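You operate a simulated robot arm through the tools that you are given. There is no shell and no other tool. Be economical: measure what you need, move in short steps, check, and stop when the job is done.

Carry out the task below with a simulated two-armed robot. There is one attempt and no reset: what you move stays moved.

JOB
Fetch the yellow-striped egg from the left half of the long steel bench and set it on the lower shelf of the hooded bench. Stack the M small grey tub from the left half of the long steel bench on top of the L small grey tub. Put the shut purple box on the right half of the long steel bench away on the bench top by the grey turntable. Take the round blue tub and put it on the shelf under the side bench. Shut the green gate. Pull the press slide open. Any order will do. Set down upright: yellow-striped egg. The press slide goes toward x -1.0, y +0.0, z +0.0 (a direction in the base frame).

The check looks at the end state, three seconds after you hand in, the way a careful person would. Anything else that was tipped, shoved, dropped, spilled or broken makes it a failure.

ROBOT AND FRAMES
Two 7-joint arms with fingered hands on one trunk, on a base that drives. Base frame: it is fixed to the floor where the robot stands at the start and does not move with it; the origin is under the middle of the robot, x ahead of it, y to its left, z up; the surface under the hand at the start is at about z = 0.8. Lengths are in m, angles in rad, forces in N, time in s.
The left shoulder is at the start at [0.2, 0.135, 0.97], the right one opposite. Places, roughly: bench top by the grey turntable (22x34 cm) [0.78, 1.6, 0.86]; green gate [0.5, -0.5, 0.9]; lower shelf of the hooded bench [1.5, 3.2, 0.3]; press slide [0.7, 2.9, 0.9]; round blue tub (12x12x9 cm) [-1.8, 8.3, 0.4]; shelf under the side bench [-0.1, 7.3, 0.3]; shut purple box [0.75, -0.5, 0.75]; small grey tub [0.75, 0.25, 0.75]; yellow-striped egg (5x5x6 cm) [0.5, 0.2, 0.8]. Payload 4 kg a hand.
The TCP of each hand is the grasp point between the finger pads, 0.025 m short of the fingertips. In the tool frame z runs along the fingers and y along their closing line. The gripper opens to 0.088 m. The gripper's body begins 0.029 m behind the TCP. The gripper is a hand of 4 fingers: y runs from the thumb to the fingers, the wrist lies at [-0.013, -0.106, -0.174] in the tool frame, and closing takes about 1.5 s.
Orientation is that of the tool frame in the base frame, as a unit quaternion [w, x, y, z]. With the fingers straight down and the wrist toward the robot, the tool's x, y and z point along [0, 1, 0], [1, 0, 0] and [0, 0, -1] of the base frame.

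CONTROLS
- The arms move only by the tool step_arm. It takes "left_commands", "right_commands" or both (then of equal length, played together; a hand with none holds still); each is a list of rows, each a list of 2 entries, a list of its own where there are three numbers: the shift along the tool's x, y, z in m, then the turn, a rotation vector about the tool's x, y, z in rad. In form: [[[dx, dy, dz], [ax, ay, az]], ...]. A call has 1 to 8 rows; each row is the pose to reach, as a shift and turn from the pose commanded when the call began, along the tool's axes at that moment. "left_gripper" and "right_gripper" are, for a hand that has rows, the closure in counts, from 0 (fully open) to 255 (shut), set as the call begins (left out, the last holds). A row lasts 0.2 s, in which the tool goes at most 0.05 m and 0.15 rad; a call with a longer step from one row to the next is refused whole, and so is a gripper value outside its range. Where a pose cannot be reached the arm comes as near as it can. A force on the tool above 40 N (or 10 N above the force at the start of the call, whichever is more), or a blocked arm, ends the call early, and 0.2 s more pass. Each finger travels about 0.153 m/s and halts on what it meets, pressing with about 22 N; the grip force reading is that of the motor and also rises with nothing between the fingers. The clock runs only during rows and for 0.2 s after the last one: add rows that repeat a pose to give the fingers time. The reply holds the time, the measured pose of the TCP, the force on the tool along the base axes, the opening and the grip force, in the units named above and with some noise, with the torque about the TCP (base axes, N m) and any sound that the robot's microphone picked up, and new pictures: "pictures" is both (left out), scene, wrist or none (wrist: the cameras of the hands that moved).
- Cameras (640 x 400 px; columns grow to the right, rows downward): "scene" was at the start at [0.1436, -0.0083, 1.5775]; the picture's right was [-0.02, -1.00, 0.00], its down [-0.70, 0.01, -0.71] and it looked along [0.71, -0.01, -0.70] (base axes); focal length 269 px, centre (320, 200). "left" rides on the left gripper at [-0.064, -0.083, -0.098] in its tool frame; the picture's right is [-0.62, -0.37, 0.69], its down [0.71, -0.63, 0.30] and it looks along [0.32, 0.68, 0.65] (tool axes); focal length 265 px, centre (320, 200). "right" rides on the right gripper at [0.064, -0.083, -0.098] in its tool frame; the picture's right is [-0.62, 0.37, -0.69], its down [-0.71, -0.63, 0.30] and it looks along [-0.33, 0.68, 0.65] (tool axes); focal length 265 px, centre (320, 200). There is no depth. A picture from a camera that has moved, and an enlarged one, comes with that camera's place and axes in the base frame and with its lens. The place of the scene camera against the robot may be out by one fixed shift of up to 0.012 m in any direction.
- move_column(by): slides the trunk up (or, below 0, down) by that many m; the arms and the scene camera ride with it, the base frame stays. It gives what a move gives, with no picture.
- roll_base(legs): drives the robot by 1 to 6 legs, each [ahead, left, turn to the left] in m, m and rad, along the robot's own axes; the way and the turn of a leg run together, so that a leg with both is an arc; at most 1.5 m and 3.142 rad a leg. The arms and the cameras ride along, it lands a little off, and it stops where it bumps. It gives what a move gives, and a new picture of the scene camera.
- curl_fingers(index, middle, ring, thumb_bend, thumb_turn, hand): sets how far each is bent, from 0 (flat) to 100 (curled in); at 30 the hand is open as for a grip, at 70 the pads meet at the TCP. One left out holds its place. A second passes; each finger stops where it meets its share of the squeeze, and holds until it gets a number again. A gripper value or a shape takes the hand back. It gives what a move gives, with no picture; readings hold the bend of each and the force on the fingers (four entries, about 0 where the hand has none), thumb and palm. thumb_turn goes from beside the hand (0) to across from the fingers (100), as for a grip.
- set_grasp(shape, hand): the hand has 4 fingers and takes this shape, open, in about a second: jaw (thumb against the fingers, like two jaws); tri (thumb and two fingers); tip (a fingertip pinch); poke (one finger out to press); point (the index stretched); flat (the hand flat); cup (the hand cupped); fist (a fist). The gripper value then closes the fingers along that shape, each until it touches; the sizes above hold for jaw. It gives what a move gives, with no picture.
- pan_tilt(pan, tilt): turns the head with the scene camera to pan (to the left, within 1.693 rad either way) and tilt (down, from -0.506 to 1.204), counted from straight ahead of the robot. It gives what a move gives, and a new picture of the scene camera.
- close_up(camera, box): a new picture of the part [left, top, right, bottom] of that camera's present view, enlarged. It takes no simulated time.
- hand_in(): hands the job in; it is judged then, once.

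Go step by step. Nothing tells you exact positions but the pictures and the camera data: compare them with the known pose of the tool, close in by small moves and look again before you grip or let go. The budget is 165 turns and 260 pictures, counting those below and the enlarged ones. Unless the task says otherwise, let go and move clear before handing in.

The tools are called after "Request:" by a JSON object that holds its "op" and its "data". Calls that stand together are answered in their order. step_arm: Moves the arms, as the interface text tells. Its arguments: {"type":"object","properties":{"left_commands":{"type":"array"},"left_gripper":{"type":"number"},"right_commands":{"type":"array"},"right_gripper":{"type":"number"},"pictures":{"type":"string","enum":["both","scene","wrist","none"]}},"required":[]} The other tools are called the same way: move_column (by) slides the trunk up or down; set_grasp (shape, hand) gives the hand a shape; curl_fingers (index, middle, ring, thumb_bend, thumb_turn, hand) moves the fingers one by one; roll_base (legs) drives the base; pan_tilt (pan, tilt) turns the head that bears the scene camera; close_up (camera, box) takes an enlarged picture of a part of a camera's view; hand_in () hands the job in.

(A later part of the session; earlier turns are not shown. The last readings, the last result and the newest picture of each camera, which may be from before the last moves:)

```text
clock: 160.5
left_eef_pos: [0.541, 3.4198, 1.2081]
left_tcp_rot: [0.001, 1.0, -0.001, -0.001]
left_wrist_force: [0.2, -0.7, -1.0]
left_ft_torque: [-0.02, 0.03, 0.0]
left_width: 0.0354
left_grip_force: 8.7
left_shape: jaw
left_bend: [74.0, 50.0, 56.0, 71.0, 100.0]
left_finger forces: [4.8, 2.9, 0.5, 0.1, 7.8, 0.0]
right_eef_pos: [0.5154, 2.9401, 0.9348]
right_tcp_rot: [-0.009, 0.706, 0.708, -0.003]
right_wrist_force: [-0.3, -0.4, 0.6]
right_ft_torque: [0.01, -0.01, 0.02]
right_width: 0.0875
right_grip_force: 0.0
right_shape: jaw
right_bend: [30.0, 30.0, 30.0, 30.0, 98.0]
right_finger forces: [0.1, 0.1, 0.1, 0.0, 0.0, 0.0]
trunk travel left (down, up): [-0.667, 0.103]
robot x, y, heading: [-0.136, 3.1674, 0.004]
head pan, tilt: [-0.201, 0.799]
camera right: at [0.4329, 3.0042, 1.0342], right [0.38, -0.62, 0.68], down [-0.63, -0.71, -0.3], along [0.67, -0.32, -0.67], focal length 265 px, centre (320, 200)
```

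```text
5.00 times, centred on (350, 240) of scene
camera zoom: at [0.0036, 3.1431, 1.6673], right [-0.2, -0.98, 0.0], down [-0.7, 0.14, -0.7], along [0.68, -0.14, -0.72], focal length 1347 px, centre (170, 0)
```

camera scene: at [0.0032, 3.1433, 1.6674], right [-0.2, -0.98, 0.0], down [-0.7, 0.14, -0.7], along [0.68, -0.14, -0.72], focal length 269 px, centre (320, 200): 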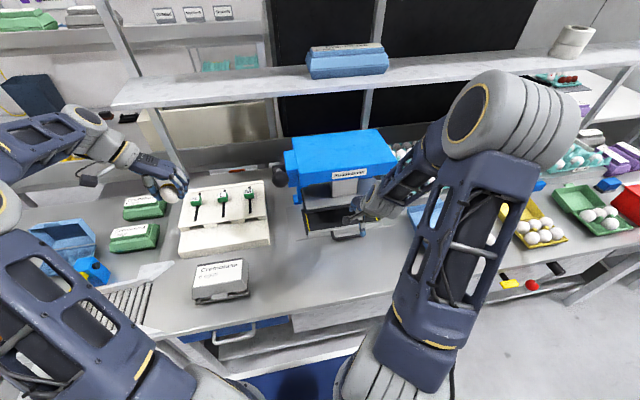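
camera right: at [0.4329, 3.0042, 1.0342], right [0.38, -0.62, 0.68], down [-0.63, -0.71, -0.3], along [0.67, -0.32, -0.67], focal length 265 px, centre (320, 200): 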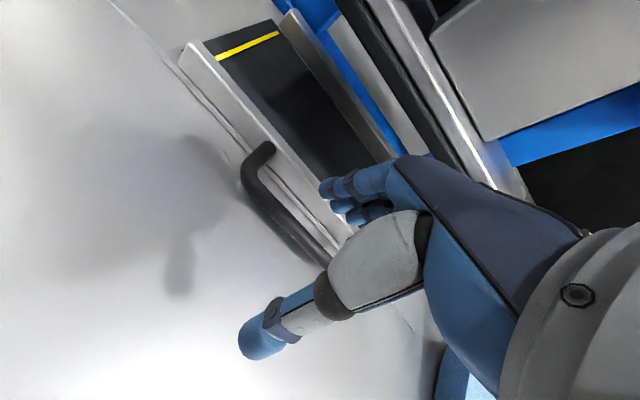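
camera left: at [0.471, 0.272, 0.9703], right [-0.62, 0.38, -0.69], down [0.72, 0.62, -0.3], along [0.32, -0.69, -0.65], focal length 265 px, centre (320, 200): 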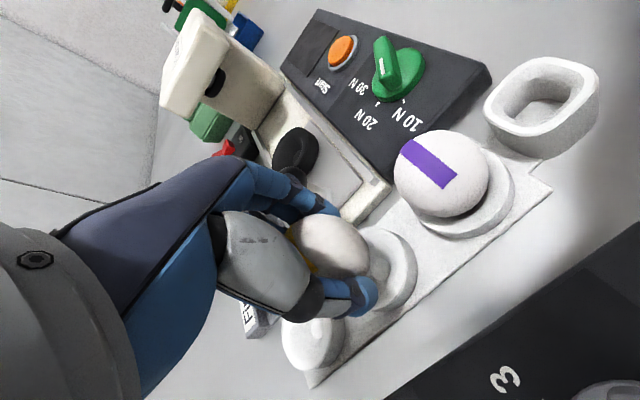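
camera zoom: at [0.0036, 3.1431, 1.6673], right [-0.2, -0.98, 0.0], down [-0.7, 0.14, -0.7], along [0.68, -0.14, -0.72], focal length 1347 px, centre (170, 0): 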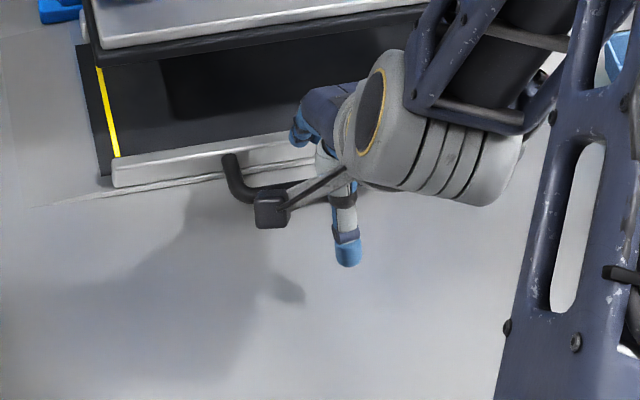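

The fingertips project into the gap. I shift 4 mm forward and lower 37 mm.

Request:
{"op": "step_arm", "data": {"right_commands": [[[0, 0.004, 0.01], [0, 0, 0]], [[0, 0.004, 0.02], [0, 0, 0]], [[0, 0.004, 0.03], [0, 0, 0]], [[0, 0.004, 0.037], [0, 0, 0]]], "pictures": "wrist"}}

Request:
{"op": "close_up", "data": {"camera": "right", "box": [180, 100, 420, 250]}}

```text
clock: 161.5
left_eef_pos: [0.5401, 3.4198, 1.2077]
left_tcp_rot: [0.0, 1.0, -0.001, -0.001]
left_wrist_force: [0.4, 0.5, -1.0]
left_ft_torque: [-0.03, -0.01, 0.01]
left_width: 0.0353
left_grip_force: 8.6
left_shape: jaw
left_bend: [74.0, 50.0, 56.0, 71.0, 100.0]
left_finger forces: [4.8, 2.9, 0.4, 0.1, 7.9, 0.1]
right_eef_pos: [0.5192, 2.9421, 0.8976]
right_tcp_rot: [-0.009, 0.706, 0.708, -0.004]
right_wrist_force: [0.1, -1.0, 0.9]
right_ft_torque: [0.01, 0.0, -0.02]
right_width: 0.088
right_grip_force: 0.1
right_shape: jaw
right_bend: [30.0, 30.0, 30.0, 30.0, 98.0]
right_finger forces: [0.0, 0.0, 0.0, 0.0, 0.1, 0.0]
trunk travel left (down, up): [-0.667, 0.103]
robot x, y, heading: [-0.1384, 3.1659, 0.005]
head pan, tilt: [-0.201, 0.799]
camera right: at [0.436, 3.0053, 0.9981], right [0.38, -0.62, 0.68], down [-0.63, -0.71, -0.3], along [0.67, -0.32, -0.67], focal length 265 px, centre (320, 200)
```

right: 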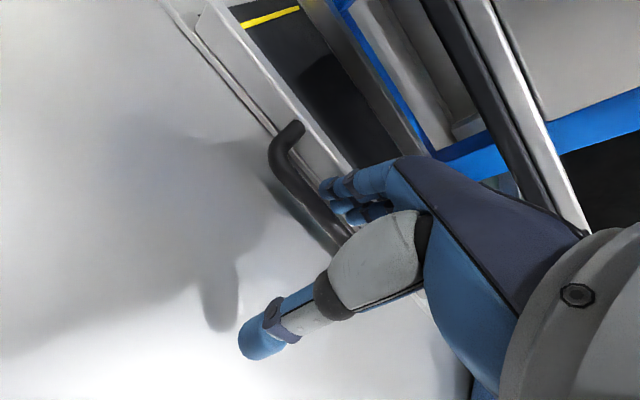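

```text
2.67 times, centred on (300, 175) of right
camera zoom: at [0.436, 3.0053, 0.9981], right [0.38, -0.62, 0.68], down [-0.63, -0.71, -0.3], along [0.67, -0.32, -0.67], focal length 708 px, centre (373, 267)
```

zoom: 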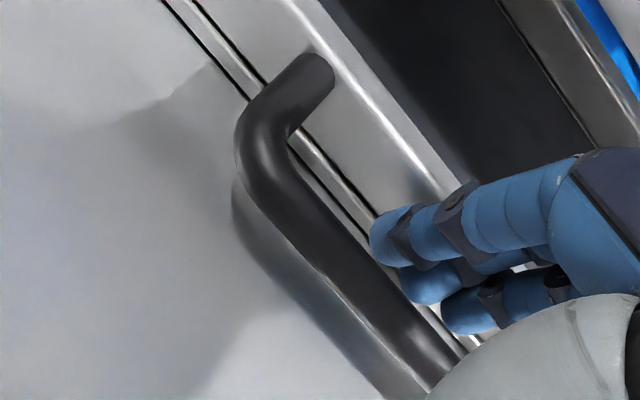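

Fingers are behind the bar. 4 mm lower, then close on it.

Request:
{"op": "step_arm", "data": {"right_commands": [[[0, 0, 0.004], [0, 0, 0]], [[0, 0, 0.004], [0, 0, 0]]], "pictures": "none"}}

Request:
{"op": "step_arm", "data": {"right_commands": [[[0, 0, 0], [0, 0, 0]], [[0, 0, 0], [0, 0, 0]], [[0, 0, 0], [0, 0, 0]], [[0, 0, 0], [0, 0, 0]], [[0, 0, 0], [0, 0, 0]], [[0, 0, 0], [0, 0, 0]], [[0, 0, 0], [0, 0, 0]]], "right_gripper": 255, "pictures": "wrist"}}

```text
clock: 162.1
left_eef_pos: [0.5415, 3.4195, 1.2076]
left_tcp_rot: [0.001, 1.0, -0.001, 0.0]
left_wrist_force: [0.0, 0.5, -1.2]
left_ft_torque: [0.05, -0.03, -0.03]
left_width: 0.0355
left_grip_force: 8.5
left_shape: jaw
left_bend: [74.0, 50.0, 56.0, 71.0, 100.0]
left_finger forces: [4.8, 2.9, 0.4, 0.0, 7.7, 0.0]
right_eef_pos: [0.518, 2.9399, 0.8938]
right_tcp_rot: [-0.008, 0.707, 0.708, -0.005]
right_wrist_force: [0.2, -0.1, -0.4]
right_ft_torque: [0.01, 0.02, 0.02]
right_width: 0.0879
right_grip_force: 0.0
right_shape: jaw
right_bend: [30.0, 30.0, 30.0, 30.0, 98.0]
right_finger forces: [0.0, 0.1, 0.1, 0.0, 0.1, 0.1]
trunk travel left (down, up): [-0.667, 0.103]
robot x, y, heading: [-0.1387, 3.1659, 0.004]
head pan, tilt: [-0.201, 0.799]
```

```text
clock: 163.7
left_eef_pos: [0.5402, 3.4196, 1.2069]
left_tcp_rot: [0.0, 1.0, -0.001, -0.001]
left_wrist_force: [-0.1, -0.9, -1.7]
left_ft_torque: [0.01, 0.0, -0.02]
left_width: 0.0354
left_grip_force: 9.4
left_shape: jaw
left_bend: [74.0, 50.0, 56.0, 71.0, 100.0]
left_finger forces: [4.9, 2.8, 0.4, 0.0, 7.8, 0.1]
right_eef_pos: [0.5167, 2.9406, 0.8931]
right_tcp_rot: [-0.009, 0.706, 0.708, -0.004]
right_wrist_force: [1.3, 0.2, -9.5]
right_ft_torque: [0.03, 0.2, 0.07]
right_width: 0.0134
right_grip_force: 21.7
right_shape: jaw
right_bend: [74.0, 46.0, 40.0, 40.0, 100.0]
right_finger forces: [9.8, 4.9, 2.9, 0.0, 13.8, 0.0]
trunk travel left (down, up): [-0.667, 0.103]
robot x, y, heading: [-0.1373, 3.1627, 0.006]
head pan, tilt: [-0.201, 0.799]
camera right: at [0.4356, 3.0052, 0.9937], right [0.38, -0.62, 0.68], down [-0.63, -0.71, -0.3], along [0.67, -0.32, -0.67], focal length 265 px, centre (320, 200)
```

right: 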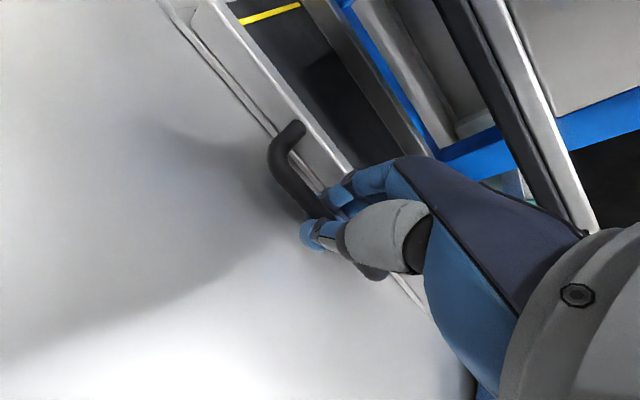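

Bar gripped. I pull toward −x.

Request:
{"op": "step_arm", "data": {"right_commands": [[[0, -0.01, 0], [0, 0, 0]], [[0, -0.02, 0], [0, 0, 0]], [[0, -0.035, 0], [0, 0, 0]], [[0, -0.05, 0], [0, 0, 0]], [[0, -0.065, 0], [0, 0, 0]], [[0, -0.08, 0], [0, 0, 0]], [[0, -0.08, 0], [0, 0, 0]]], "pictures": "both"}}

```text
clock: 165.3
left_eef_pos: [0.5417, 3.4192, 1.2063]
left_tcp_rot: [0.0, 1.0, -0.001, -0.001]
left_wrist_force: [0.6, 0.6, -0.7]
left_ft_torque: [-0.01, 0.01, 0.0]
left_width: 0.0354
left_grip_force: 8.8
left_shape: jaw
left_bend: [74.0, 50.0, 56.0, 71.0, 100.0]
left_finger forces: [4.8, 3.0, 0.4, 0.0, 7.8, 0.0]
right_eef_pos: [0.4367, 2.9405, 0.8953]
right_tcp_rot: [-0.009, 0.706, 0.708, -0.004]
right_wrist_force: [0.5, 4.5, -29.8]
right_ft_torque: [0.18, 0.64, 0.19]
right_width: 0.0127
right_grip_force: 21.4
right_shape: jaw
right_bend: [74.0, 46.0, 41.0, 39.0, 100.0]
right_finger forces: [11.8, 8.4, 4.4, 0.0, 14.6, 0.1]
trunk travel left (down, up): [-0.667, 0.103]
robot x, y, heading: [-0.1372, 3.1658, 0.004]
head pan, tilt: [-0.201, 0.799]
camera scene: at [0.0044, 3.143, 1.6672], right [-0.2, -0.98, 0.0], down [-0.7, 0.14, -0.7], along [0.68, -0.14, -0.72], focal length 269 px, centre (320, 200)
camera right: at [0.3553, 3.0041, 0.9961], right [0.38, -0.62, 0.68], down [-0.63, -0.71, -0.3], along [0.67, -0.32, -0.67], focal length 265 px, centre (320, 200)
```

scene: 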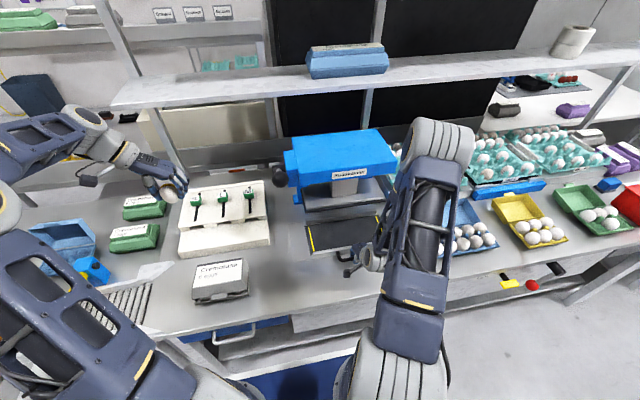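
right: 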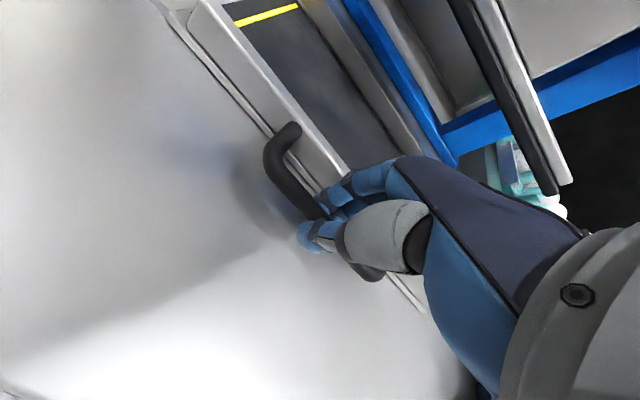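

It slides. I relieve the upward tension and continue by rolling the base back.

Request:
{"op": "step_arm", "data": {"right_commands": [[[0, 0, 0.006], [0, 0, 0]], [[0, 0, 0.008], [0, 0, 0]]], "pictures": "none"}}

Request:
{"op": "roll_base", "data": {"legs": [[-0.1, 0, 0]]}}

```text
clock: 165.9
left_eef_pos: [0.5411, 3.4189, 1.2082]
left_tcp_rot: [0.0, 1.0, 0.0, -0.001]
left_wrist_force: [0.0, -0.6, 0.1]
left_ft_torque: [-0.01, 0.02, 0.01]
left_width: 0.0351
left_grip_force: 9.1
left_shape: jaw
left_bend: [74.0, 50.0, 56.0, 71.0, 100.0]
left_finger forces: [4.8, 2.9, 0.4, 0.0, 7.8, 0.1]
right_eef_pos: [0.438, 2.9396, 0.8905]
right_tcp_rot: [-0.006, 0.707, 0.707, -0.002]
right_wrist_force: [-0.6, 2.8, 6.7]
right_ft_torque: [0.06, -0.13, 0.12]
right_width: 0.0115
right_grip_force: 21.9
right_shape: jaw
right_bend: [75.0, 48.0, 43.0, 41.0, 100.0]
right_finger forces: [7.0, 1.8, 2.0, 0.1, 10.6, 0.0]
trunk travel left (down, up): [-0.667, 0.103]
robot x, y, heading: [-0.1391, 3.165, 0.003]
head pan, tilt: [-0.201, 0.799]
```

```text
clock: 167.0
left_eef_pos: [0.4409, 3.4184, 1.2067]
left_tcp_rot: [-0.001, 1.0, -0.001, -0.001]
left_wrist_force: [0.4, 0.5, -0.5]
left_ft_torque: [0.01, 0.0, -0.01]
left_width: 0.0352
left_grip_force: 9.4
left_shape: jaw
left_bend: [74.0, 50.0, 56.0, 71.0, 100.0]
left_finger forces: [4.8, 2.9, 0.4, 0.0, 7.8, 0.1]
right_eef_pos: [0.3384, 2.94, 0.888]
right_tcp_rot: [-0.009, 0.706, 0.708, -0.004]
right_wrist_force: [1.5, -0.1, 3.1]
right_ft_torque: [0.08, -0.06, 0.06]
right_width: 0.0109
right_grip_force: 21.5
right_shape: jaw
right_bend: [75.0, 49.0, 44.0, 42.0, 100.0]
right_finger forces: [8.1, 1.3, 2.8, 0.0, 10.4, 0.1]
trunk travel left (down, up): [-0.667, 0.103]
robot x, y, heading: [-0.2387, 3.1665, 0.006]
head pan, tilt: [-0.201, 0.799]
camera scene: at [-0.0959, 3.1427, 1.6673], right [-0.2, -0.98, 0.0], down [-0.7, 0.14, -0.7], along [0.68, -0.14, -0.72], focal length 269 px, centre (320, 200)
```

scene: 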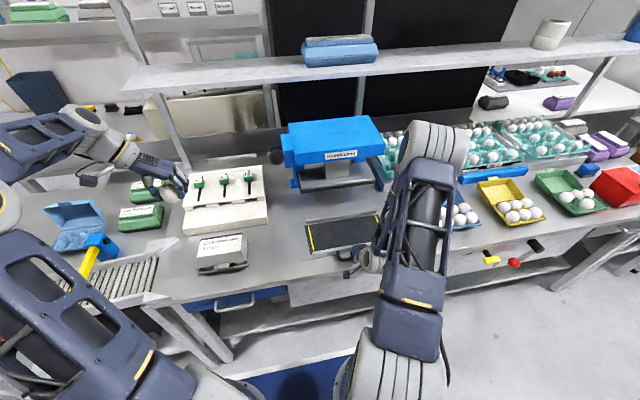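

Request:
{"op": "close_up", "data": {"camera": "scene", "box": [270, 150, 430, 290]}}

Request:
{"op": "close_up", "data": {"camera": "right", "box": [0, 0, 640, 400]}}

```text
2.86 times, centred on (350, 220) of scene
camera zoom: at [-0.0959, 3.1427, 1.6673], right [-0.2, -0.98, 0.0], down [-0.7, 0.14, -0.7], along [0.68, -0.14, -0.72], focal length 770 px, centre (234, 143)
```

zoom: 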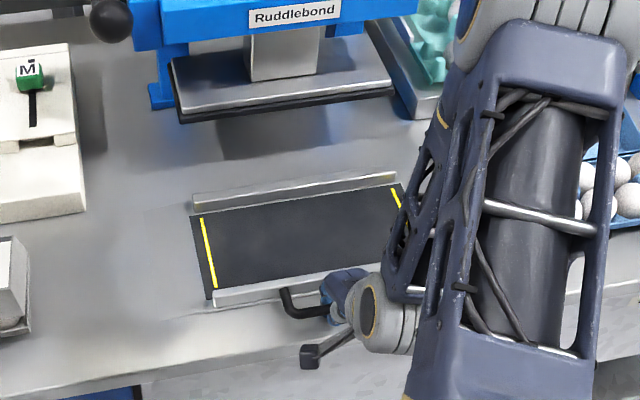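

```text
1.00 times, centred on (320, 200) of right (not enlarged: the box is as wide or as high as the picture)
camera zoom: at [0.2559, 3.0042, 0.9883], right [0.38, -0.62, 0.68], down [-0.63, -0.71, -0.3], along [0.67, -0.32, -0.67], focal length 265 px, centre (320, 200)
```

zoom: 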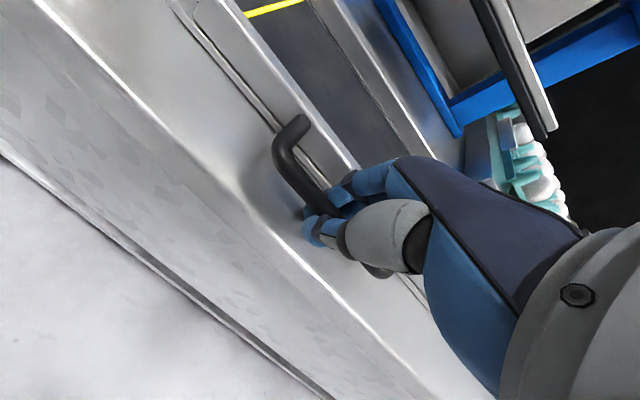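

The slide is completely out from under the press. I test a few more centimetres for an end stop.

Request:
{"op": "roll_base", "data": {"legs": [[-0.03, 0, 0]]}}

```text
clock: 167.9
left_eef_pos: [0.4134, 3.4187, 1.2067]
left_tcp_rot: [0.0, 1.0, 0.0, -0.001]
left_wrist_force: [1.2, -0.4, -0.3]
left_ft_torque: [-0.01, 0.05, -0.01]
left_width: 0.0352
left_grip_force: 8.9
left_shape: jaw
left_bend: [74.0, 50.0, 56.0, 71.0, 100.0]
left_finger forces: [4.8, 2.8, 0.4, 0.0, 7.9, 0.1]
right_eef_pos: [0.3129, 2.9404, 0.8893]
right_tcp_rot: [-0.004, 0.706, 0.708, -0.001]
right_wrist_force: [36.5, -0.3, -11.0]
right_ft_torque: [0.05, 0.21, 0.08]
right_width: 0.0187
right_grip_force: 21.9
right_shape: jaw
right_bend: [25.0, 41.0, 34.0, 72.0, 100.0]
right_finger forces: [23.6, 12.4, 5.1, 0.0, 2.9, 0.1]
trunk travel left (down, up): [-0.667, 0.103]
robot x, y, heading: [-0.2708, 3.1656, 0.005]
head pan, tilt: [-0.201, 0.799]
camera scene: at [-0.1242, 3.1426, 1.6671], right [-0.19, -0.98, 0.0], down [-0.7, 0.14, -0.7], along [0.68, -0.14, -0.72], focal length 269 px, centre (320, 200)
```

scene: 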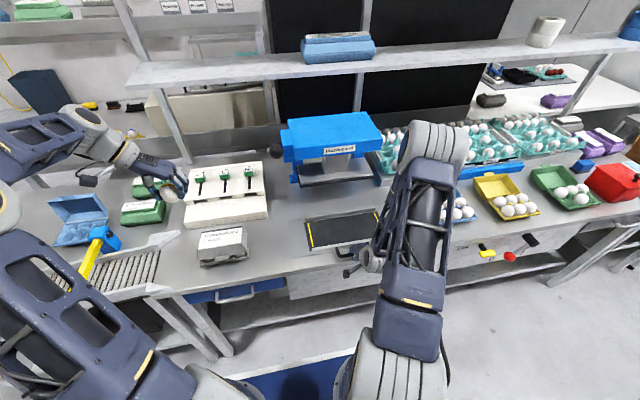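

End stop reached (36 N). I open and lift out straight up.

Request:
{"op": "step_arm", "data": {"right_commands": [[[0, 0, 0], [0, 0, 0]], [[0, 0, 0], [0, 0, 0]], [[0, 0, 0], [0, 0, 0]], [[0, 0, 0], [0, 0, 0]], [[0, 0, -0.04], [0, 0, 0]], [[0, 0, -0.09], [0, 0, 0]], [[0, 0, -0.14], [0, 0, 0]], [[0, 0, -0.18], [0, 0, 0]]], "right_gripper": 0, "pictures": "scene"}}

Request:
{"op": "pan_tilt", "data": {"pan": 0.2, "tilt": 0.5}}

Request:
{"op": "pan_tilt", "data": {"pan": 0.9, "tilt": 0.5}}

```text
clock: 169.7
left_eef_pos: [0.4117, 3.4204, 1.2064]
left_tcp_rot: [0.0, 1.0, 0.001, -0.001]
left_wrist_force: [-0.4, -0.7, -0.8]
left_ft_torque: [0.0, 0.05, 0.0]
left_width: 0.0356
left_grip_force: 9.4
left_shape: jaw
left_bend: [74.0, 50.0, 56.0, 71.0, 100.0]
left_finger forces: [4.8, 2.9, 0.4, 0.0, 7.8, 0.0]
right_eef_pos: [0.3121, 2.9406, 1.0688]
right_tcp_rot: [-0.005, 0.705, 0.709, -0.003]
right_wrist_force: [-0.5, -0.3, -0.1]
right_ft_torque: [-0.01, -0.01, 0.01]
right_width: 0.0876
right_grip_force: 0.0
right_shape: jaw
right_bend: [30.0, 30.0, 30.0, 30.0, 98.0]
right_finger forces: [0.0, 0.0, 0.0, 0.0, 0.0, 0.0]
trunk travel left (down, up): [-0.667, 0.103]
robot x, y, heading: [-0.2634, 3.1635, 0.008]
head pan, tilt: [-0.201, 0.799]
camera scene: at [-0.1252, 3.1427, 1.6672], right [-0.19, -0.98, 0.0], down [-0.7, 0.14, -0.7], along [0.68, -0.14, -0.72], focal length 269 px, centre (320, 200)
```

scene: 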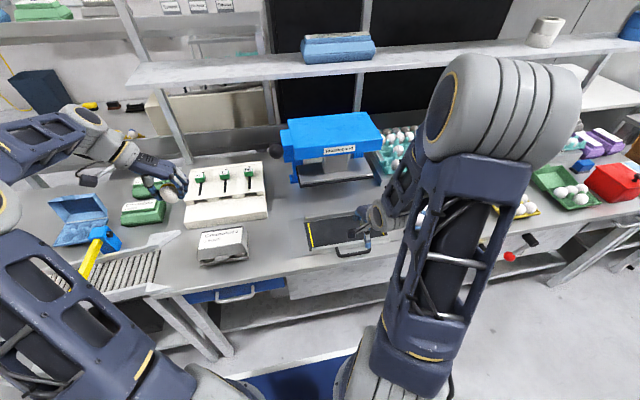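

```text
clock: 170.5
left_eef_pos: [0.4111, 3.4201, 1.208]
left_tcp_rot: [0.0, 1.0, 0.0, -0.001]
left_wrist_force: [-0.4, 0.3, -0.8]
left_ft_torque: [0.02, 0.0, -0.04]
left_width: 0.0355
left_grip_force: 8.9
left_shape: jaw
left_bend: [74.0, 50.0, 56.0, 71.0, 100.0]
left_finger forces: [4.9, 2.9, 0.4, 0.0, 7.8, 0.1]
right_eef_pos: [0.3113, 2.94, 1.0685]
right_tcp_rot: [-0.005, 0.706, 0.709, -0.003]
right_wrist_force: [-0.9, -0.2, 0.0]
right_ft_torque: [0.0, -0.02, -0.01]
right_width: 0.0876
right_grip_force: 0.0
right_shape: jaw
right_bend: [30.0, 30.0, 30.0, 30.0, 98.0]
right_finger forces: [0.0, 0.1, 0.0, 0.1, 0.0, 0.0]
trunk travel left (down, up): [-0.667, 0.103]
robot x, y, heading: [-0.2677, 3.165, 0.003]
head pan, tilt: [0.201, 0.499]
camera scene: at [-0.1157, 3.177, 1.6932], right [0.2, -0.98, 0.0], down [-0.47, -0.1, -0.88], along [0.86, 0.18, -0.48], focal length 269 px, centre (320, 200)
```

scene: 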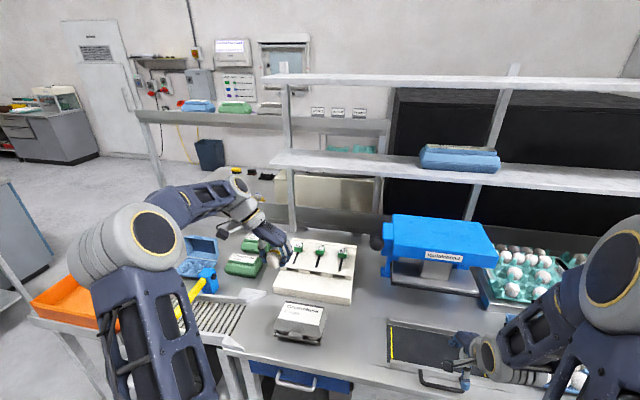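

```text
clock: 171.6
left_eef_pos: [0.411, 3.4201, 1.2087]
left_tcp_rot: [-0.001, 1.0, 0.0, -0.001]
left_wrist_force: [0.2, 0.4, -0.3]
left_ft_torque: [0.01, -0.01, 0.01]
left_width: 0.0352
left_grip_force: 9.2
left_shape: jaw
left_bend: [74.0, 50.0, 56.0, 71.0, 100.0]
left_finger forces: [4.8, 2.8, 0.3, 0.1, 7.9, 0.0]
right_eef_pos: [0.3111, 2.9403, 1.0678]
right_tcp_rot: [-0.005, 0.706, 0.708, -0.002]
right_wrist_force: [-0.9, 0.1, 0.6]
right_ft_torque: [-0.02, 0.0, -0.03]
right_width: 0.0877
right_grip_force: 0.1
right_shape: jaw
right_bend: [30.0, 30.0, 30.0, 30.0, 98.0]
right_finger forces: [0.0, 0.0, 0.1, 0.0, 0.0, 0.1]
trunk travel left (down, up): [-0.667, 0.103]
robot x, y, heading: [-0.2657, 3.1702, 0.005]
head pan, tilt: [0.901, 0.499]
camera scene: at [-0.1486, 3.23, 1.6933], right [0.79, -0.62, 0.0], down [-0.3, -0.38, -0.88], along [0.54, 0.69, -0.48], focal length 269 px, centre (320, 200)
```

scene: 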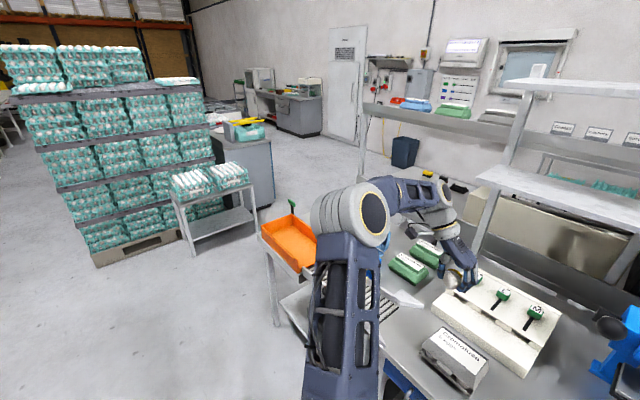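

The slide is open. The hooded bench lies behind this one, so I drive around the left end: first to y≈4.75 and look ahead.

Request:
{"op": "roll_base", "data": {"legs": [[-0.05, 0.8, 0], [0, 0.78, 0]]}}

Request:
{"op": "pan_tilt", "data": {"pan": -0.1, "tilt": 0.45}}

Request:
{"op": "pan_tilt", "data": {"pan": 0.7, "tilt": 0.5}}

```text
clock: 179.8
left_eef_pos: [0.353, 5.016, 1.2075]
left_tcp_rot: [0.0, 1.0, 0.003, -0.001]
left_wrist_force: [0.4, 0.4, 0.2]
left_ft_torque: [0.0, -0.02, 0.01]
left_width: 0.035
left_grip_force: 9.4
left_shape: jaw
left_bend: [74.0, 50.0, 56.0, 71.0, 100.0]
left_finger forces: [4.8, 2.9, 0.4, 0.0, 7.8, 0.0]
right_eef_pos: [0.2566, 4.537, 1.0686]
right_tcp_rot: [-0.004, 0.704, 0.711, -0.002]
right_wrist_force: [0.6, -0.2, -0.1]
right_ft_torque: [0.0, -0.01, 0.01]
right_width: 0.0877
right_grip_force: 0.0
right_shape: jaw
right_bend: [30.0, 30.0, 30.0, 30.0, 98.0]
right_finger forces: [0.0, 0.0, 0.0, 0.1, 0.0, 0.1]
trunk travel left (down, up): [-0.667, 0.103]
robot x, y, heading: [-0.323, 4.7562, 0.009]
head pan, tilt: [0.901, 0.499]
camera scene: at [-0.2059, 4.8231, 1.6933], right [0.79, -0.61, 0.0], down [-0.29, -0.38, -0.88], along [0.54, 0.69, -0.48], focal length 269 px, centre (320, 200)
```

scene: 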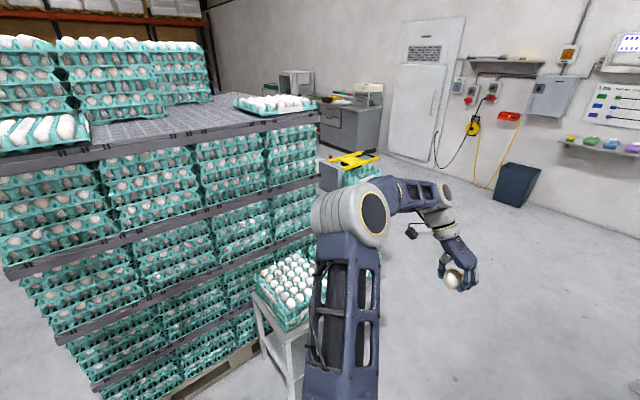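

```text
clock: 181.0
left_eef_pos: [0.3532, 5.0166, 1.2073]
left_tcp_rot: [0.0, 1.0, 0.004, -0.001]
left_wrist_force: [-0.7, -0.2, 0.3]
left_ft_torque: [0.0, -0.02, -0.02]
left_width: 0.0354
left_grip_force: 9.0
left_shape: jaw
left_bend: [74.0, 50.0, 56.0, 71.0, 100.0]
left_finger forces: [4.8, 2.9, 0.4, 0.0, 7.7, 0.0]
right_eef_pos: [0.2567, 4.5353, 1.0693]
right_tcp_rot: [-0.003, 0.703, 0.711, -0.001]
right_wrist_force: [-0.1, 0.2, 1.2]
right_ft_torque: [0.04, 0.02, 0.02]
right_width: 0.0878
right_grip_force: 0.3
right_shape: jaw
right_bend: [30.0, 30.0, 30.0, 30.0, 98.0]
right_finger forces: [0.0, 0.0, 0.0, 0.1, 0.1, 0.0]
trunk travel left (down, up): [-0.667, 0.103]
robot x, y, heading: [-0.3238, 4.7584, 0.005]
head pan, tilt: [-0.099, 0.45]
camera scene: at [-0.1699, 4.7431, 1.6978], right [-0.09, -1.0, 0.0], down [-0.43, 0.04, -0.9], along [0.9, -0.08, -0.44], focal length 269 px, centre (320, 200)
```

scene: 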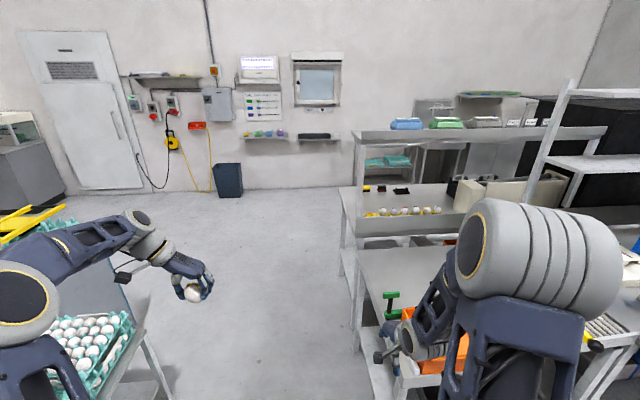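

```text
clock: 182.2
left_eef_pos: [0.3529, 5.0167, 1.2073]
left_tcp_rot: [0.0, 1.0, 0.003, -0.001]
left_wrist_force: [-0.2, -0.4, -1.0]
left_ft_torque: [-0.02, -0.03, -0.02]
left_width: 0.0353
left_grip_force: 9.3
left_shape: jaw
left_bend: [74.0, 50.0, 56.0, 71.0, 100.0]
left_finger forces: [4.8, 2.9, 0.5, 0.0, 7.8, 0.0]
right_eef_pos: [0.2567, 4.5373, 1.0683]
right_tcp_rot: [-0.004, 0.704, 0.71, -0.002]
right_wrist_force: [-0.5, 0.6, 0.2]
right_ft_torque: [0.0, 0.04, -0.01]
right_width: 0.0877
right_grip_force: 0.0
right_shape: jaw
right_bend: [30.0, 30.0, 30.0, 30.0, 98.0]
right_finger forces: [0.0, 0.0, 0.1, 0.0, 0.0, 0.1]
trunk travel left (down, up): [-0.667, 0.103]
robot x, y, heading: [-0.3196, 4.755, 0.011]
head pan, tilt: [0.7, 0.499]
camera scene: at [-0.1926, 4.8105, 1.6933], right [0.65, -0.76, 0.0], down [-0.36, -0.31, -0.88], along [0.67, 0.57, -0.48], focal length 269 px, centre (320, 200)
```

scene: 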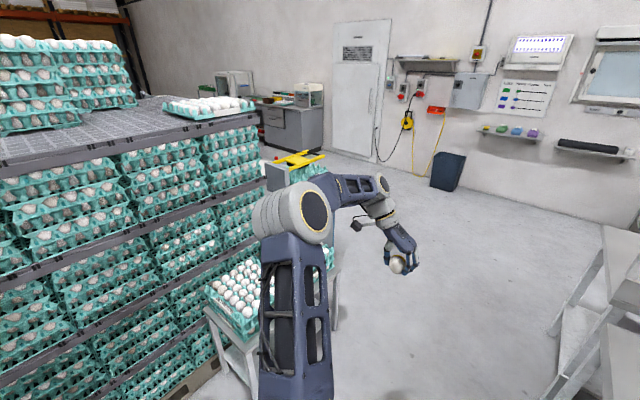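

The aisle behind the benches is open. I drive along y≈4.83 to x≈2.3 and look right.

Request:
{"op": "roll_base", "data": {"legs": [[0, 0.07, 0], [1.4, 0, 0], [1.2, 0, 0]]}}

Request:
{"op": "pan_tilt", "data": {"pan": -1.5, "tilt": 0.5}}

```text
clock: 195.4
left_eef_pos: [2.9633, 5.0595, 1.2074]
left_tcp_rot: [0.0, 1.0, -0.007, -0.001]
left_wrist_force: [-0.6, -0.2, -0.8]
left_ft_torque: [0.0, -0.01, -0.04]
left_width: 0.0354
left_grip_force: 8.6
left_shape: jaw
left_bend: [74.0, 50.0, 56.0, 71.0, 100.0]
left_finger forces: [4.8, 2.9, 0.5, 0.0, 7.8, 0.1]
right_eef_pos: [2.8586, 4.5829, 1.0681]
right_tcp_rot: [-0.005, 0.711, 0.703, -0.002]
right_wrist_force: [1.4, -0.6, -0.1]
right_ft_torque: [-0.02, 0.03, 0.01]
right_width: 0.0876
right_grip_force: 0.0
right_shape: jaw
right_bend: [30.0, 30.0, 30.0, 30.0, 98.0]
right_finger forces: [0.1, 0.0, 0.0, 0.0, 0.0, 0.0]
trunk travel left (down, up): [-0.667, 0.103]
robot x, y, heading: [2.2844, 4.8145, -0.009]
head pan, tilt: [0.7, 0.499]
camera scene: at [2.4146, 4.865, 1.6933], right [0.64, -0.77, 0.0], down [-0.37, -0.31, -0.88], along [0.68, 0.56, -0.48], focal length 269 px, centre (320, 200)
```

scene: 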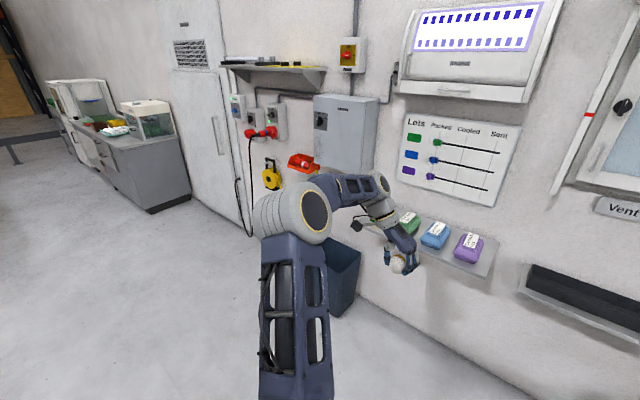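

```text
clock: 197.5
left_eef_pos: [2.9632, 5.0608, 1.208]
left_tcp_rot: [0.0, 1.0, -0.007, -0.001]
left_wrist_force: [-0.6, 0.7, -0.1]
left_ft_torque: [-0.02, 0.02, 0.0]
left_width: 0.0351
left_grip_force: 9.2
left_shape: jaw
left_bend: [74.0, 50.0, 56.0, 71.0, 100.0]
left_finger forces: [4.9, 2.9, 0.4, 0.1, 7.9, 0.0]
right_eef_pos: [2.8596, 4.5819, 1.068]
right_tcp_rot: [-0.004, 0.711, 0.703, -0.002]
right_wrist_force: [-0.9, -0.3, -0.8]
right_ft_torque: [0.01, -0.01, -0.03]
right_width: 0.0879
right_grip_force: 0.1
right_shape: jaw
right_bend: [30.0, 30.0, 30.0, 30.0, 98.0]
right_finger forces: [0.0, 0.1, 0.0, 0.0, 0.0, 0.0]
trunk travel left (down, up): [-0.667, 0.103]
robot x, y, heading: [2.2806, 4.8104, -0.006]
head pan, tilt: [-1.499, 0.499]
camera scene: at [2.3504, 4.7161, 1.6933], right [-1.0, -0.06, 0.0], down [-0.03, 0.48, -0.88], along [0.06, -0.88, -0.48], focal length 269 px, centre (320, 200)
```

scene: 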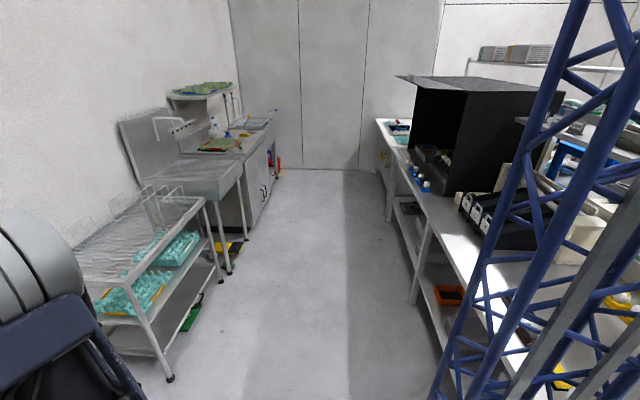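

The hooded bench faces this aisle; its lower shelf is reachable from here. I turn right to face along the aisle, move in, and look at the shelf.

Request:
{"op": "roll_base", "data": {"legs": [[0, 0, -1.57], [0.8, 0.17, 0]]}}

Request:
{"op": "pan_tilt", "data": {"pan": -0.7, "tilt": 0.7}}

Request:
{"op": "pan_tilt", "data": {"pan": 0.1, "tilt": 0.6}}

```text
clock: 205.7
left_eef_pos: [2.6377, 3.3259, 1.2076]
left_tcp_rot: [0.0, -0.689, 0.725, 0.0]
left_wrist_force: [-0.6, -0.5, -0.2]
left_ft_torque: [0.0, 0.05, 0.02]
left_width: 0.035
left_grip_force: 8.6
left_shape: jaw
left_bend: [74.0, 50.0, 57.0, 71.0, 100.0]
left_finger forces: [4.4, 2.8, 1.2, 0.0, 7.6, 0.0]
right_eef_pos: [2.1623, 3.4475, 1.0699]
right_tcp_rot: [-0.004, 1.0, -0.023, 0.001]
right_wrist_force: [0.1, 0.3, 0.0]
right_ft_torque: [0.0, 0.04, -0.01]
right_width: 0.0877
right_grip_force: 0.1
right_shape: jaw
right_bend: [30.0, 30.0, 30.0, 30.0, 98.0]
right_finger forces: [0.1, 0.1, 0.0, 0.0, 0.1, 0.0]
trunk travel left (down, up): [-0.667, 0.103]
robot x, y, heading: [2.413, 4.0186, -1.611]
head pan, tilt: [-1.499, 0.499]
camera scene: at [2.3249, 3.9455, 1.6933], right [-0.03, 1.0, 0.0], down [0.48, 0.01, -0.88], along [-0.88, -0.02, -0.48], focal length 269 px, centre (320, 200)
```

scene: 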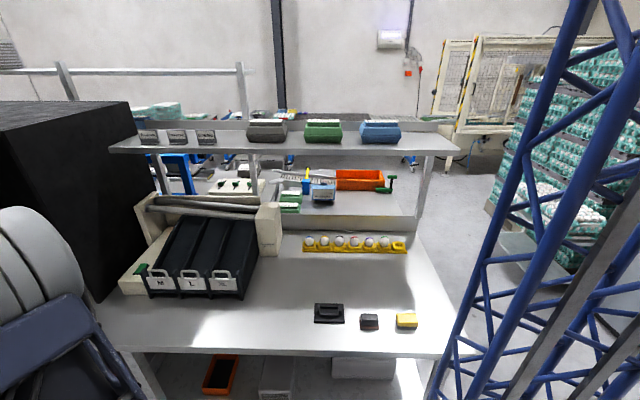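

```text
clock: 206.9
left_eef_pos: [2.6383, 3.3264, 1.2072]
left_tcp_rot: [0.001, -0.689, 0.725, 0.001]
left_wrist_force: [-0.1, 0.3, -0.4]
left_ft_torque: [-0.01, 0.02, -0.02]
left_width: 0.035
left_grip_force: 8.6
left_shape: jaw
left_bend: [74.0, 50.0, 57.0, 71.0, 100.0]
left_finger forces: [4.3, 2.7, 1.1, 0.1, 7.5, 0.0]
right_eef_pos: [2.1634, 3.4483, 1.0683]
right_tcp_rot: [-0.005, 1.0, -0.024, 0.001]
right_wrist_force: [-0.8, -0.5, 0.5]
right_ft_torque: [0.02, 0.04, 0.02]
right_width: 0.0875
right_grip_force: 0.1
right_shape: jaw
right_bend: [30.0, 30.0, 30.0, 30.0, 98.0]
right_finger forces: [0.0, 0.0, 0.0, 0.0, 0.0, 0.0]
trunk travel left (down, up): [-0.667, 0.103]
robot x, y, heading: [2.4144, 4.0139, -1.615]
head pan, tilt: [-0.7, 0.7]
camera scene: at [2.3583, 3.8856, 1.6756], right [-0.73, 0.68, 0.0], down [0.44, 0.47, -0.77], along [-0.52, -0.56, -0.64], focal length 269 px, centre (320, 200)
```

scene: 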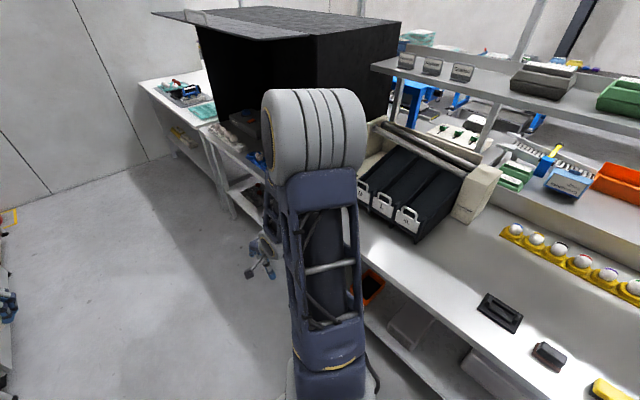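

```text
clock: 208.0
left_eef_pos: [2.6379, 3.3253, 1.2071]
left_tcp_rot: [0.001, -0.689, 0.725, 0.001]
left_wrist_force: [0.0, 0.5, -0.6]
left_ft_torque: [0.01, 0.04, 0.0]
left_width: 0.0351
left_grip_force: 8.5
left_shape: jaw
left_bend: [74.0, 50.0, 57.0, 71.0, 100.0]
left_finger forces: [4.3, 2.7, 1.2, 0.1, 7.6, 0.1]
right_eef_pos: [2.1643, 3.448, 1.0686]
right_tcp_rot: [-0.004, 1.0, -0.024, 0.002]
right_wrist_force: [0.2, 0.8, 0.7]
right_ft_torque: [0.04, 0.0, -0.04]
right_width: 0.0875
right_grip_force: 0.0
right_shape: jaw
right_bend: [30.0, 30.0, 30.0, 30.0, 98.0]
right_finger forces: [0.0, 0.0, 0.0, 0.0, 0.1, 0.0]
trunk travel left (down, up): [-0.667, 0.103]
robot x, y, heading: [2.4212, 4.02, -1.615]
head pan, tilt: [0.099, 0.6]
camera scene: at [2.4207, 3.8597, 1.6842], right [-1.0, -0.05, 0.0], down [-0.03, 0.56, -0.82], along [0.04, -0.82, -0.57], focal length 269 px, centre (320, 200)
```

scene: 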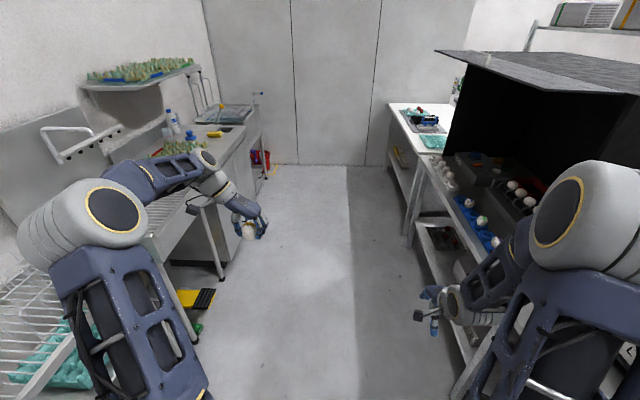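

I go further along, keeping to the aisle's middle, then turn to face the hooded bench.

Request:
{"op": "roll_base", "data": {"legs": [[0.55, 0.12, 0.04], [0, 0, -1.57]]}}

Request:
{"op": "pan_tilt", "data": {"pan": 0.0, "tilt": 0.8}}

```text
clock: 215.1
left_eef_pos: [1.8372, 3.2466, 1.2084]
left_tcp_rot: [0.0, 0.023, 1.0, -0.001]
left_wrist_force: [-0.8, 0.4, -0.8]
left_ft_torque: [-0.03, 0.03, -0.01]
left_width: 0.035
left_grip_force: 8.5
left_shape: jaw
left_bend: [74.0, 50.0, 57.0, 71.0, 100.0]
left_finger forces: [4.1, 2.7, 1.2, 0.0, 7.5, 0.0]
right_eef_pos: [1.9576, 3.7212, 1.0681]
right_tcp_rot: [0.002, -0.693, 0.721, -0.004]
right_wrist_force: [0.0, 0.4, 0.1]
right_ft_torque: [-0.02, -0.01, 0.07]
right_width: 0.0878
right_grip_force: 0.0
right_shape: jaw
right_bend: [30.0, 30.0, 30.0, 30.0, 98.0]
right_finger forces: [0.0, 0.0, 0.1, 0.0, 0.0, 0.1]
trunk travel left (down, up): [-0.667, 0.103]
robot x, y, heading: [2.5252, 3.4669, 3.106]
head pan, tilt: [0.099, 0.6]
camera scene: at [2.3795, 3.4607, 1.6842], right [-0.06, 1.0, 0.0], down [0.56, 0.03, -0.83], along [-0.82, -0.05, -0.57], focal length 269 px, centre (320, 200)
```

scene: 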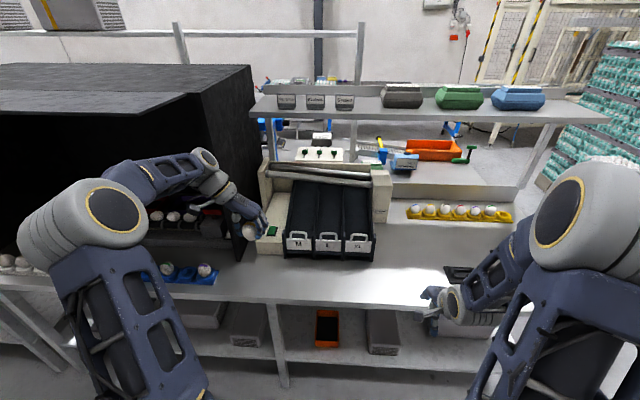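

```text
clock: 215.8
left_eef_pos: [1.8377, 3.246, 1.2065]
left_tcp_rot: [0.001, 0.023, 1.0, -0.001]
left_wrist_force: [-0.3, -0.6, -0.2]
left_ft_torque: [0.0, 0.01, 0.0]
left_width: 0.0352
left_grip_force: 9.1
left_shape: jaw
left_bend: [74.0, 50.0, 57.0, 71.0, 100.0]
left_finger forces: [4.1, 2.8, 1.2, 0.0, 7.5, 0.0]
right_eef_pos: [1.9577, 3.7209, 1.069]
right_tcp_rot: [0.002, -0.693, 0.721, -0.005]
right_wrist_force: [0.4, -0.9, 0.3]
right_ft_torque: [0.02, 0.02, 0.01]
right_width: 0.0876
right_grip_force: 0.1
right_shape: jaw
right_bend: [30.0, 30.0, 30.0, 30.0, 98.0]
right_finger forces: [0.1, 0.0, 0.0, 0.1, 0.0, 0.1]
trunk travel left (down, up): [-0.667, 0.103]
robot x, y, heading: [2.523, 3.4715, 3.103]
head pan, tilt: [0.0, 0.799]
camera scene: at [2.3871, 3.4691, 1.6674], right [0.04, 1.0, 0.0], down [0.72, -0.03, -0.7], along [-0.7, 0.03, -0.72], focal length 269 px, centre (320, 200)
```

scene: 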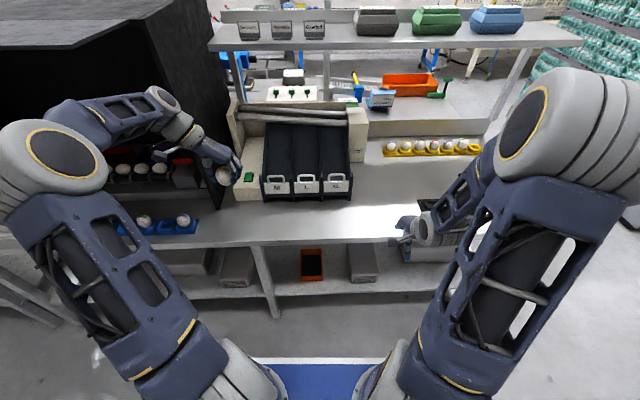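

The lower shelf runs x≈1.3–1.75 at z≈0.3; a free patch lies around (1.66,3.31), between the bench leg and the orange tray. I turn the left hand to standard and tuck the right arm aside.

Request:
{"op": "step_arm", "data": {"left_commands": [[[0, 0, 0], [0, 0, -0.14]], [[0, 0, 0], [0, 0, -0.28]], [[0, 0, 0], [0, 0, -0.42]], [[0, 0, 0], [0, 0, -0.56]], [[0, 0, 0], [0, 0, -0.7]], [[0, 0, 0], [0, 0, -0.84]], [[0, 0, 0], [0, 0, -0.98]], [[0, 0, 0], [0, 0, -1.12]]], "right_commands": [[[-0.03, -0.02, -0.01], [0, 0, 0]], [[-0.06, -0.04, -0.02], [0, 0, 0]], [[-0.095, -0.06, -0.03], [0, 0, 0]], [[-0.13, -0.08, -0.04], [0, 0, 0]], [[-0.165, -0.105, -0.05], [0, 0, 0]], [[-0.2, -0.13, -0.05], [0, 0, 0]], [[-0.23, -0.155, -0.05], [0, 0, 0]], [[-0.257, -0.175, -0.05], [0, 0, 0]]], "pictures": "none"}}

Request:
{"op": "step_arm", "data": {"left_commands": [[[0, 0, 0], [0, 0, -0.14]], [[0, 0, 0], [0, 0, -0.28]], [[0, 0, 0], [0, 0, -0.42]], [[0, 0, 0], [0, 0, -0.44]]], "pictures": "scene"}}

```text
clock: 217.6
left_eef_pos: [1.8385, 3.2466, 1.207]
left_tcp_rot: [-0.001, -0.513, 0.859, 0.0]
left_wrist_force: [-0.1, -0.3, -1.4]
left_ft_torque: [0.06, 0.03, -0.01]
left_width: 0.035
left_grip_force: 8.9
left_shape: jaw
left_bend: [74.0, 50.0, 57.0, 71.0, 100.0]
left_finger forces: [4.1, 2.7, 1.4, 0.0, 7.4, 0.0]
right_eef_pos: [2.1431, 3.9719, 1.1184]
right_tcp_rot: [0.001, -0.693, 0.721, -0.006]
right_wrist_force: [-1.2, -1.1, 0.4]
right_ft_torque: [-0.01, 0.01, -0.02]
right_width: 0.0879
right_grip_force: 0.0
right_shape: jaw
right_bend: [30.0, 30.0, 30.0, 30.0, 98.0]
right_finger forces: [0.0, 0.0, 0.0, 0.1, 0.0, 0.0]
trunk travel left (down, up): [-0.667, 0.103]
robot x, y, heading: [2.5255, 3.4728, 3.101]
head pan, tilt: [0.0, 0.799]
```

```text
clock: 218.6
left_eef_pos: [1.8371, 3.2466, 1.2079]
left_tcp_rot: [0.001, -0.688, 0.726, 0.0]
left_wrist_force: [-0.2, -0.7, -0.5]
left_ft_torque: [0.03, 0.0, 0.01]
left_width: 0.0353
left_grip_force: 8.8
left_shape: jaw
left_bend: [74.0, 50.0, 57.0, 71.0, 100.0]
left_finger forces: [4.1, 2.7, 1.3, 0.0, 7.5, 0.1]
right_eef_pos: [2.142, 3.9735, 1.1179]
right_tcp_rot: [0.003, -0.692, 0.721, -0.004]
right_wrist_force: [0.0, -1.3, -0.4]
right_ft_torque: [0.04, -0.01, 0.0]
right_width: 0.0876
right_grip_force: 0.0
right_shape: jaw
right_bend: [30.0, 30.0, 30.0, 30.0, 98.0]
right_finger forces: [0.0, 0.0, 0.0, 0.0, 0.0, 0.1]
trunk travel left (down, up): [-0.667, 0.103]
robot x, y, heading: [2.5228, 3.4651, 3.101]
head pan, tilt: [0.0, 0.799]
camera scene: at [2.3872, 3.4691, 1.6673], right [0.04, 1.0, 0.0], down [0.72, -0.03, -0.7], along [-0.7, 0.03, -0.72], focal length 269 px, centre (320, 200)
```

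scene: 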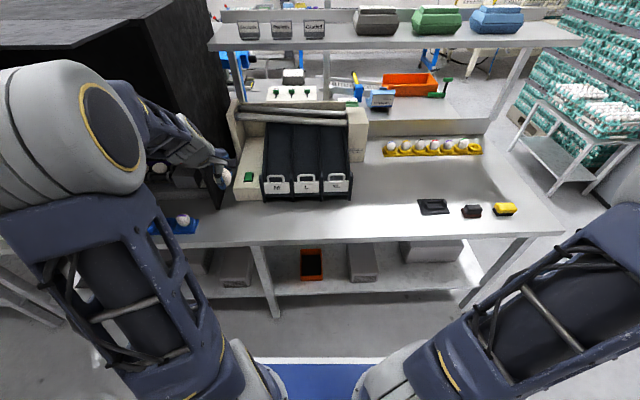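

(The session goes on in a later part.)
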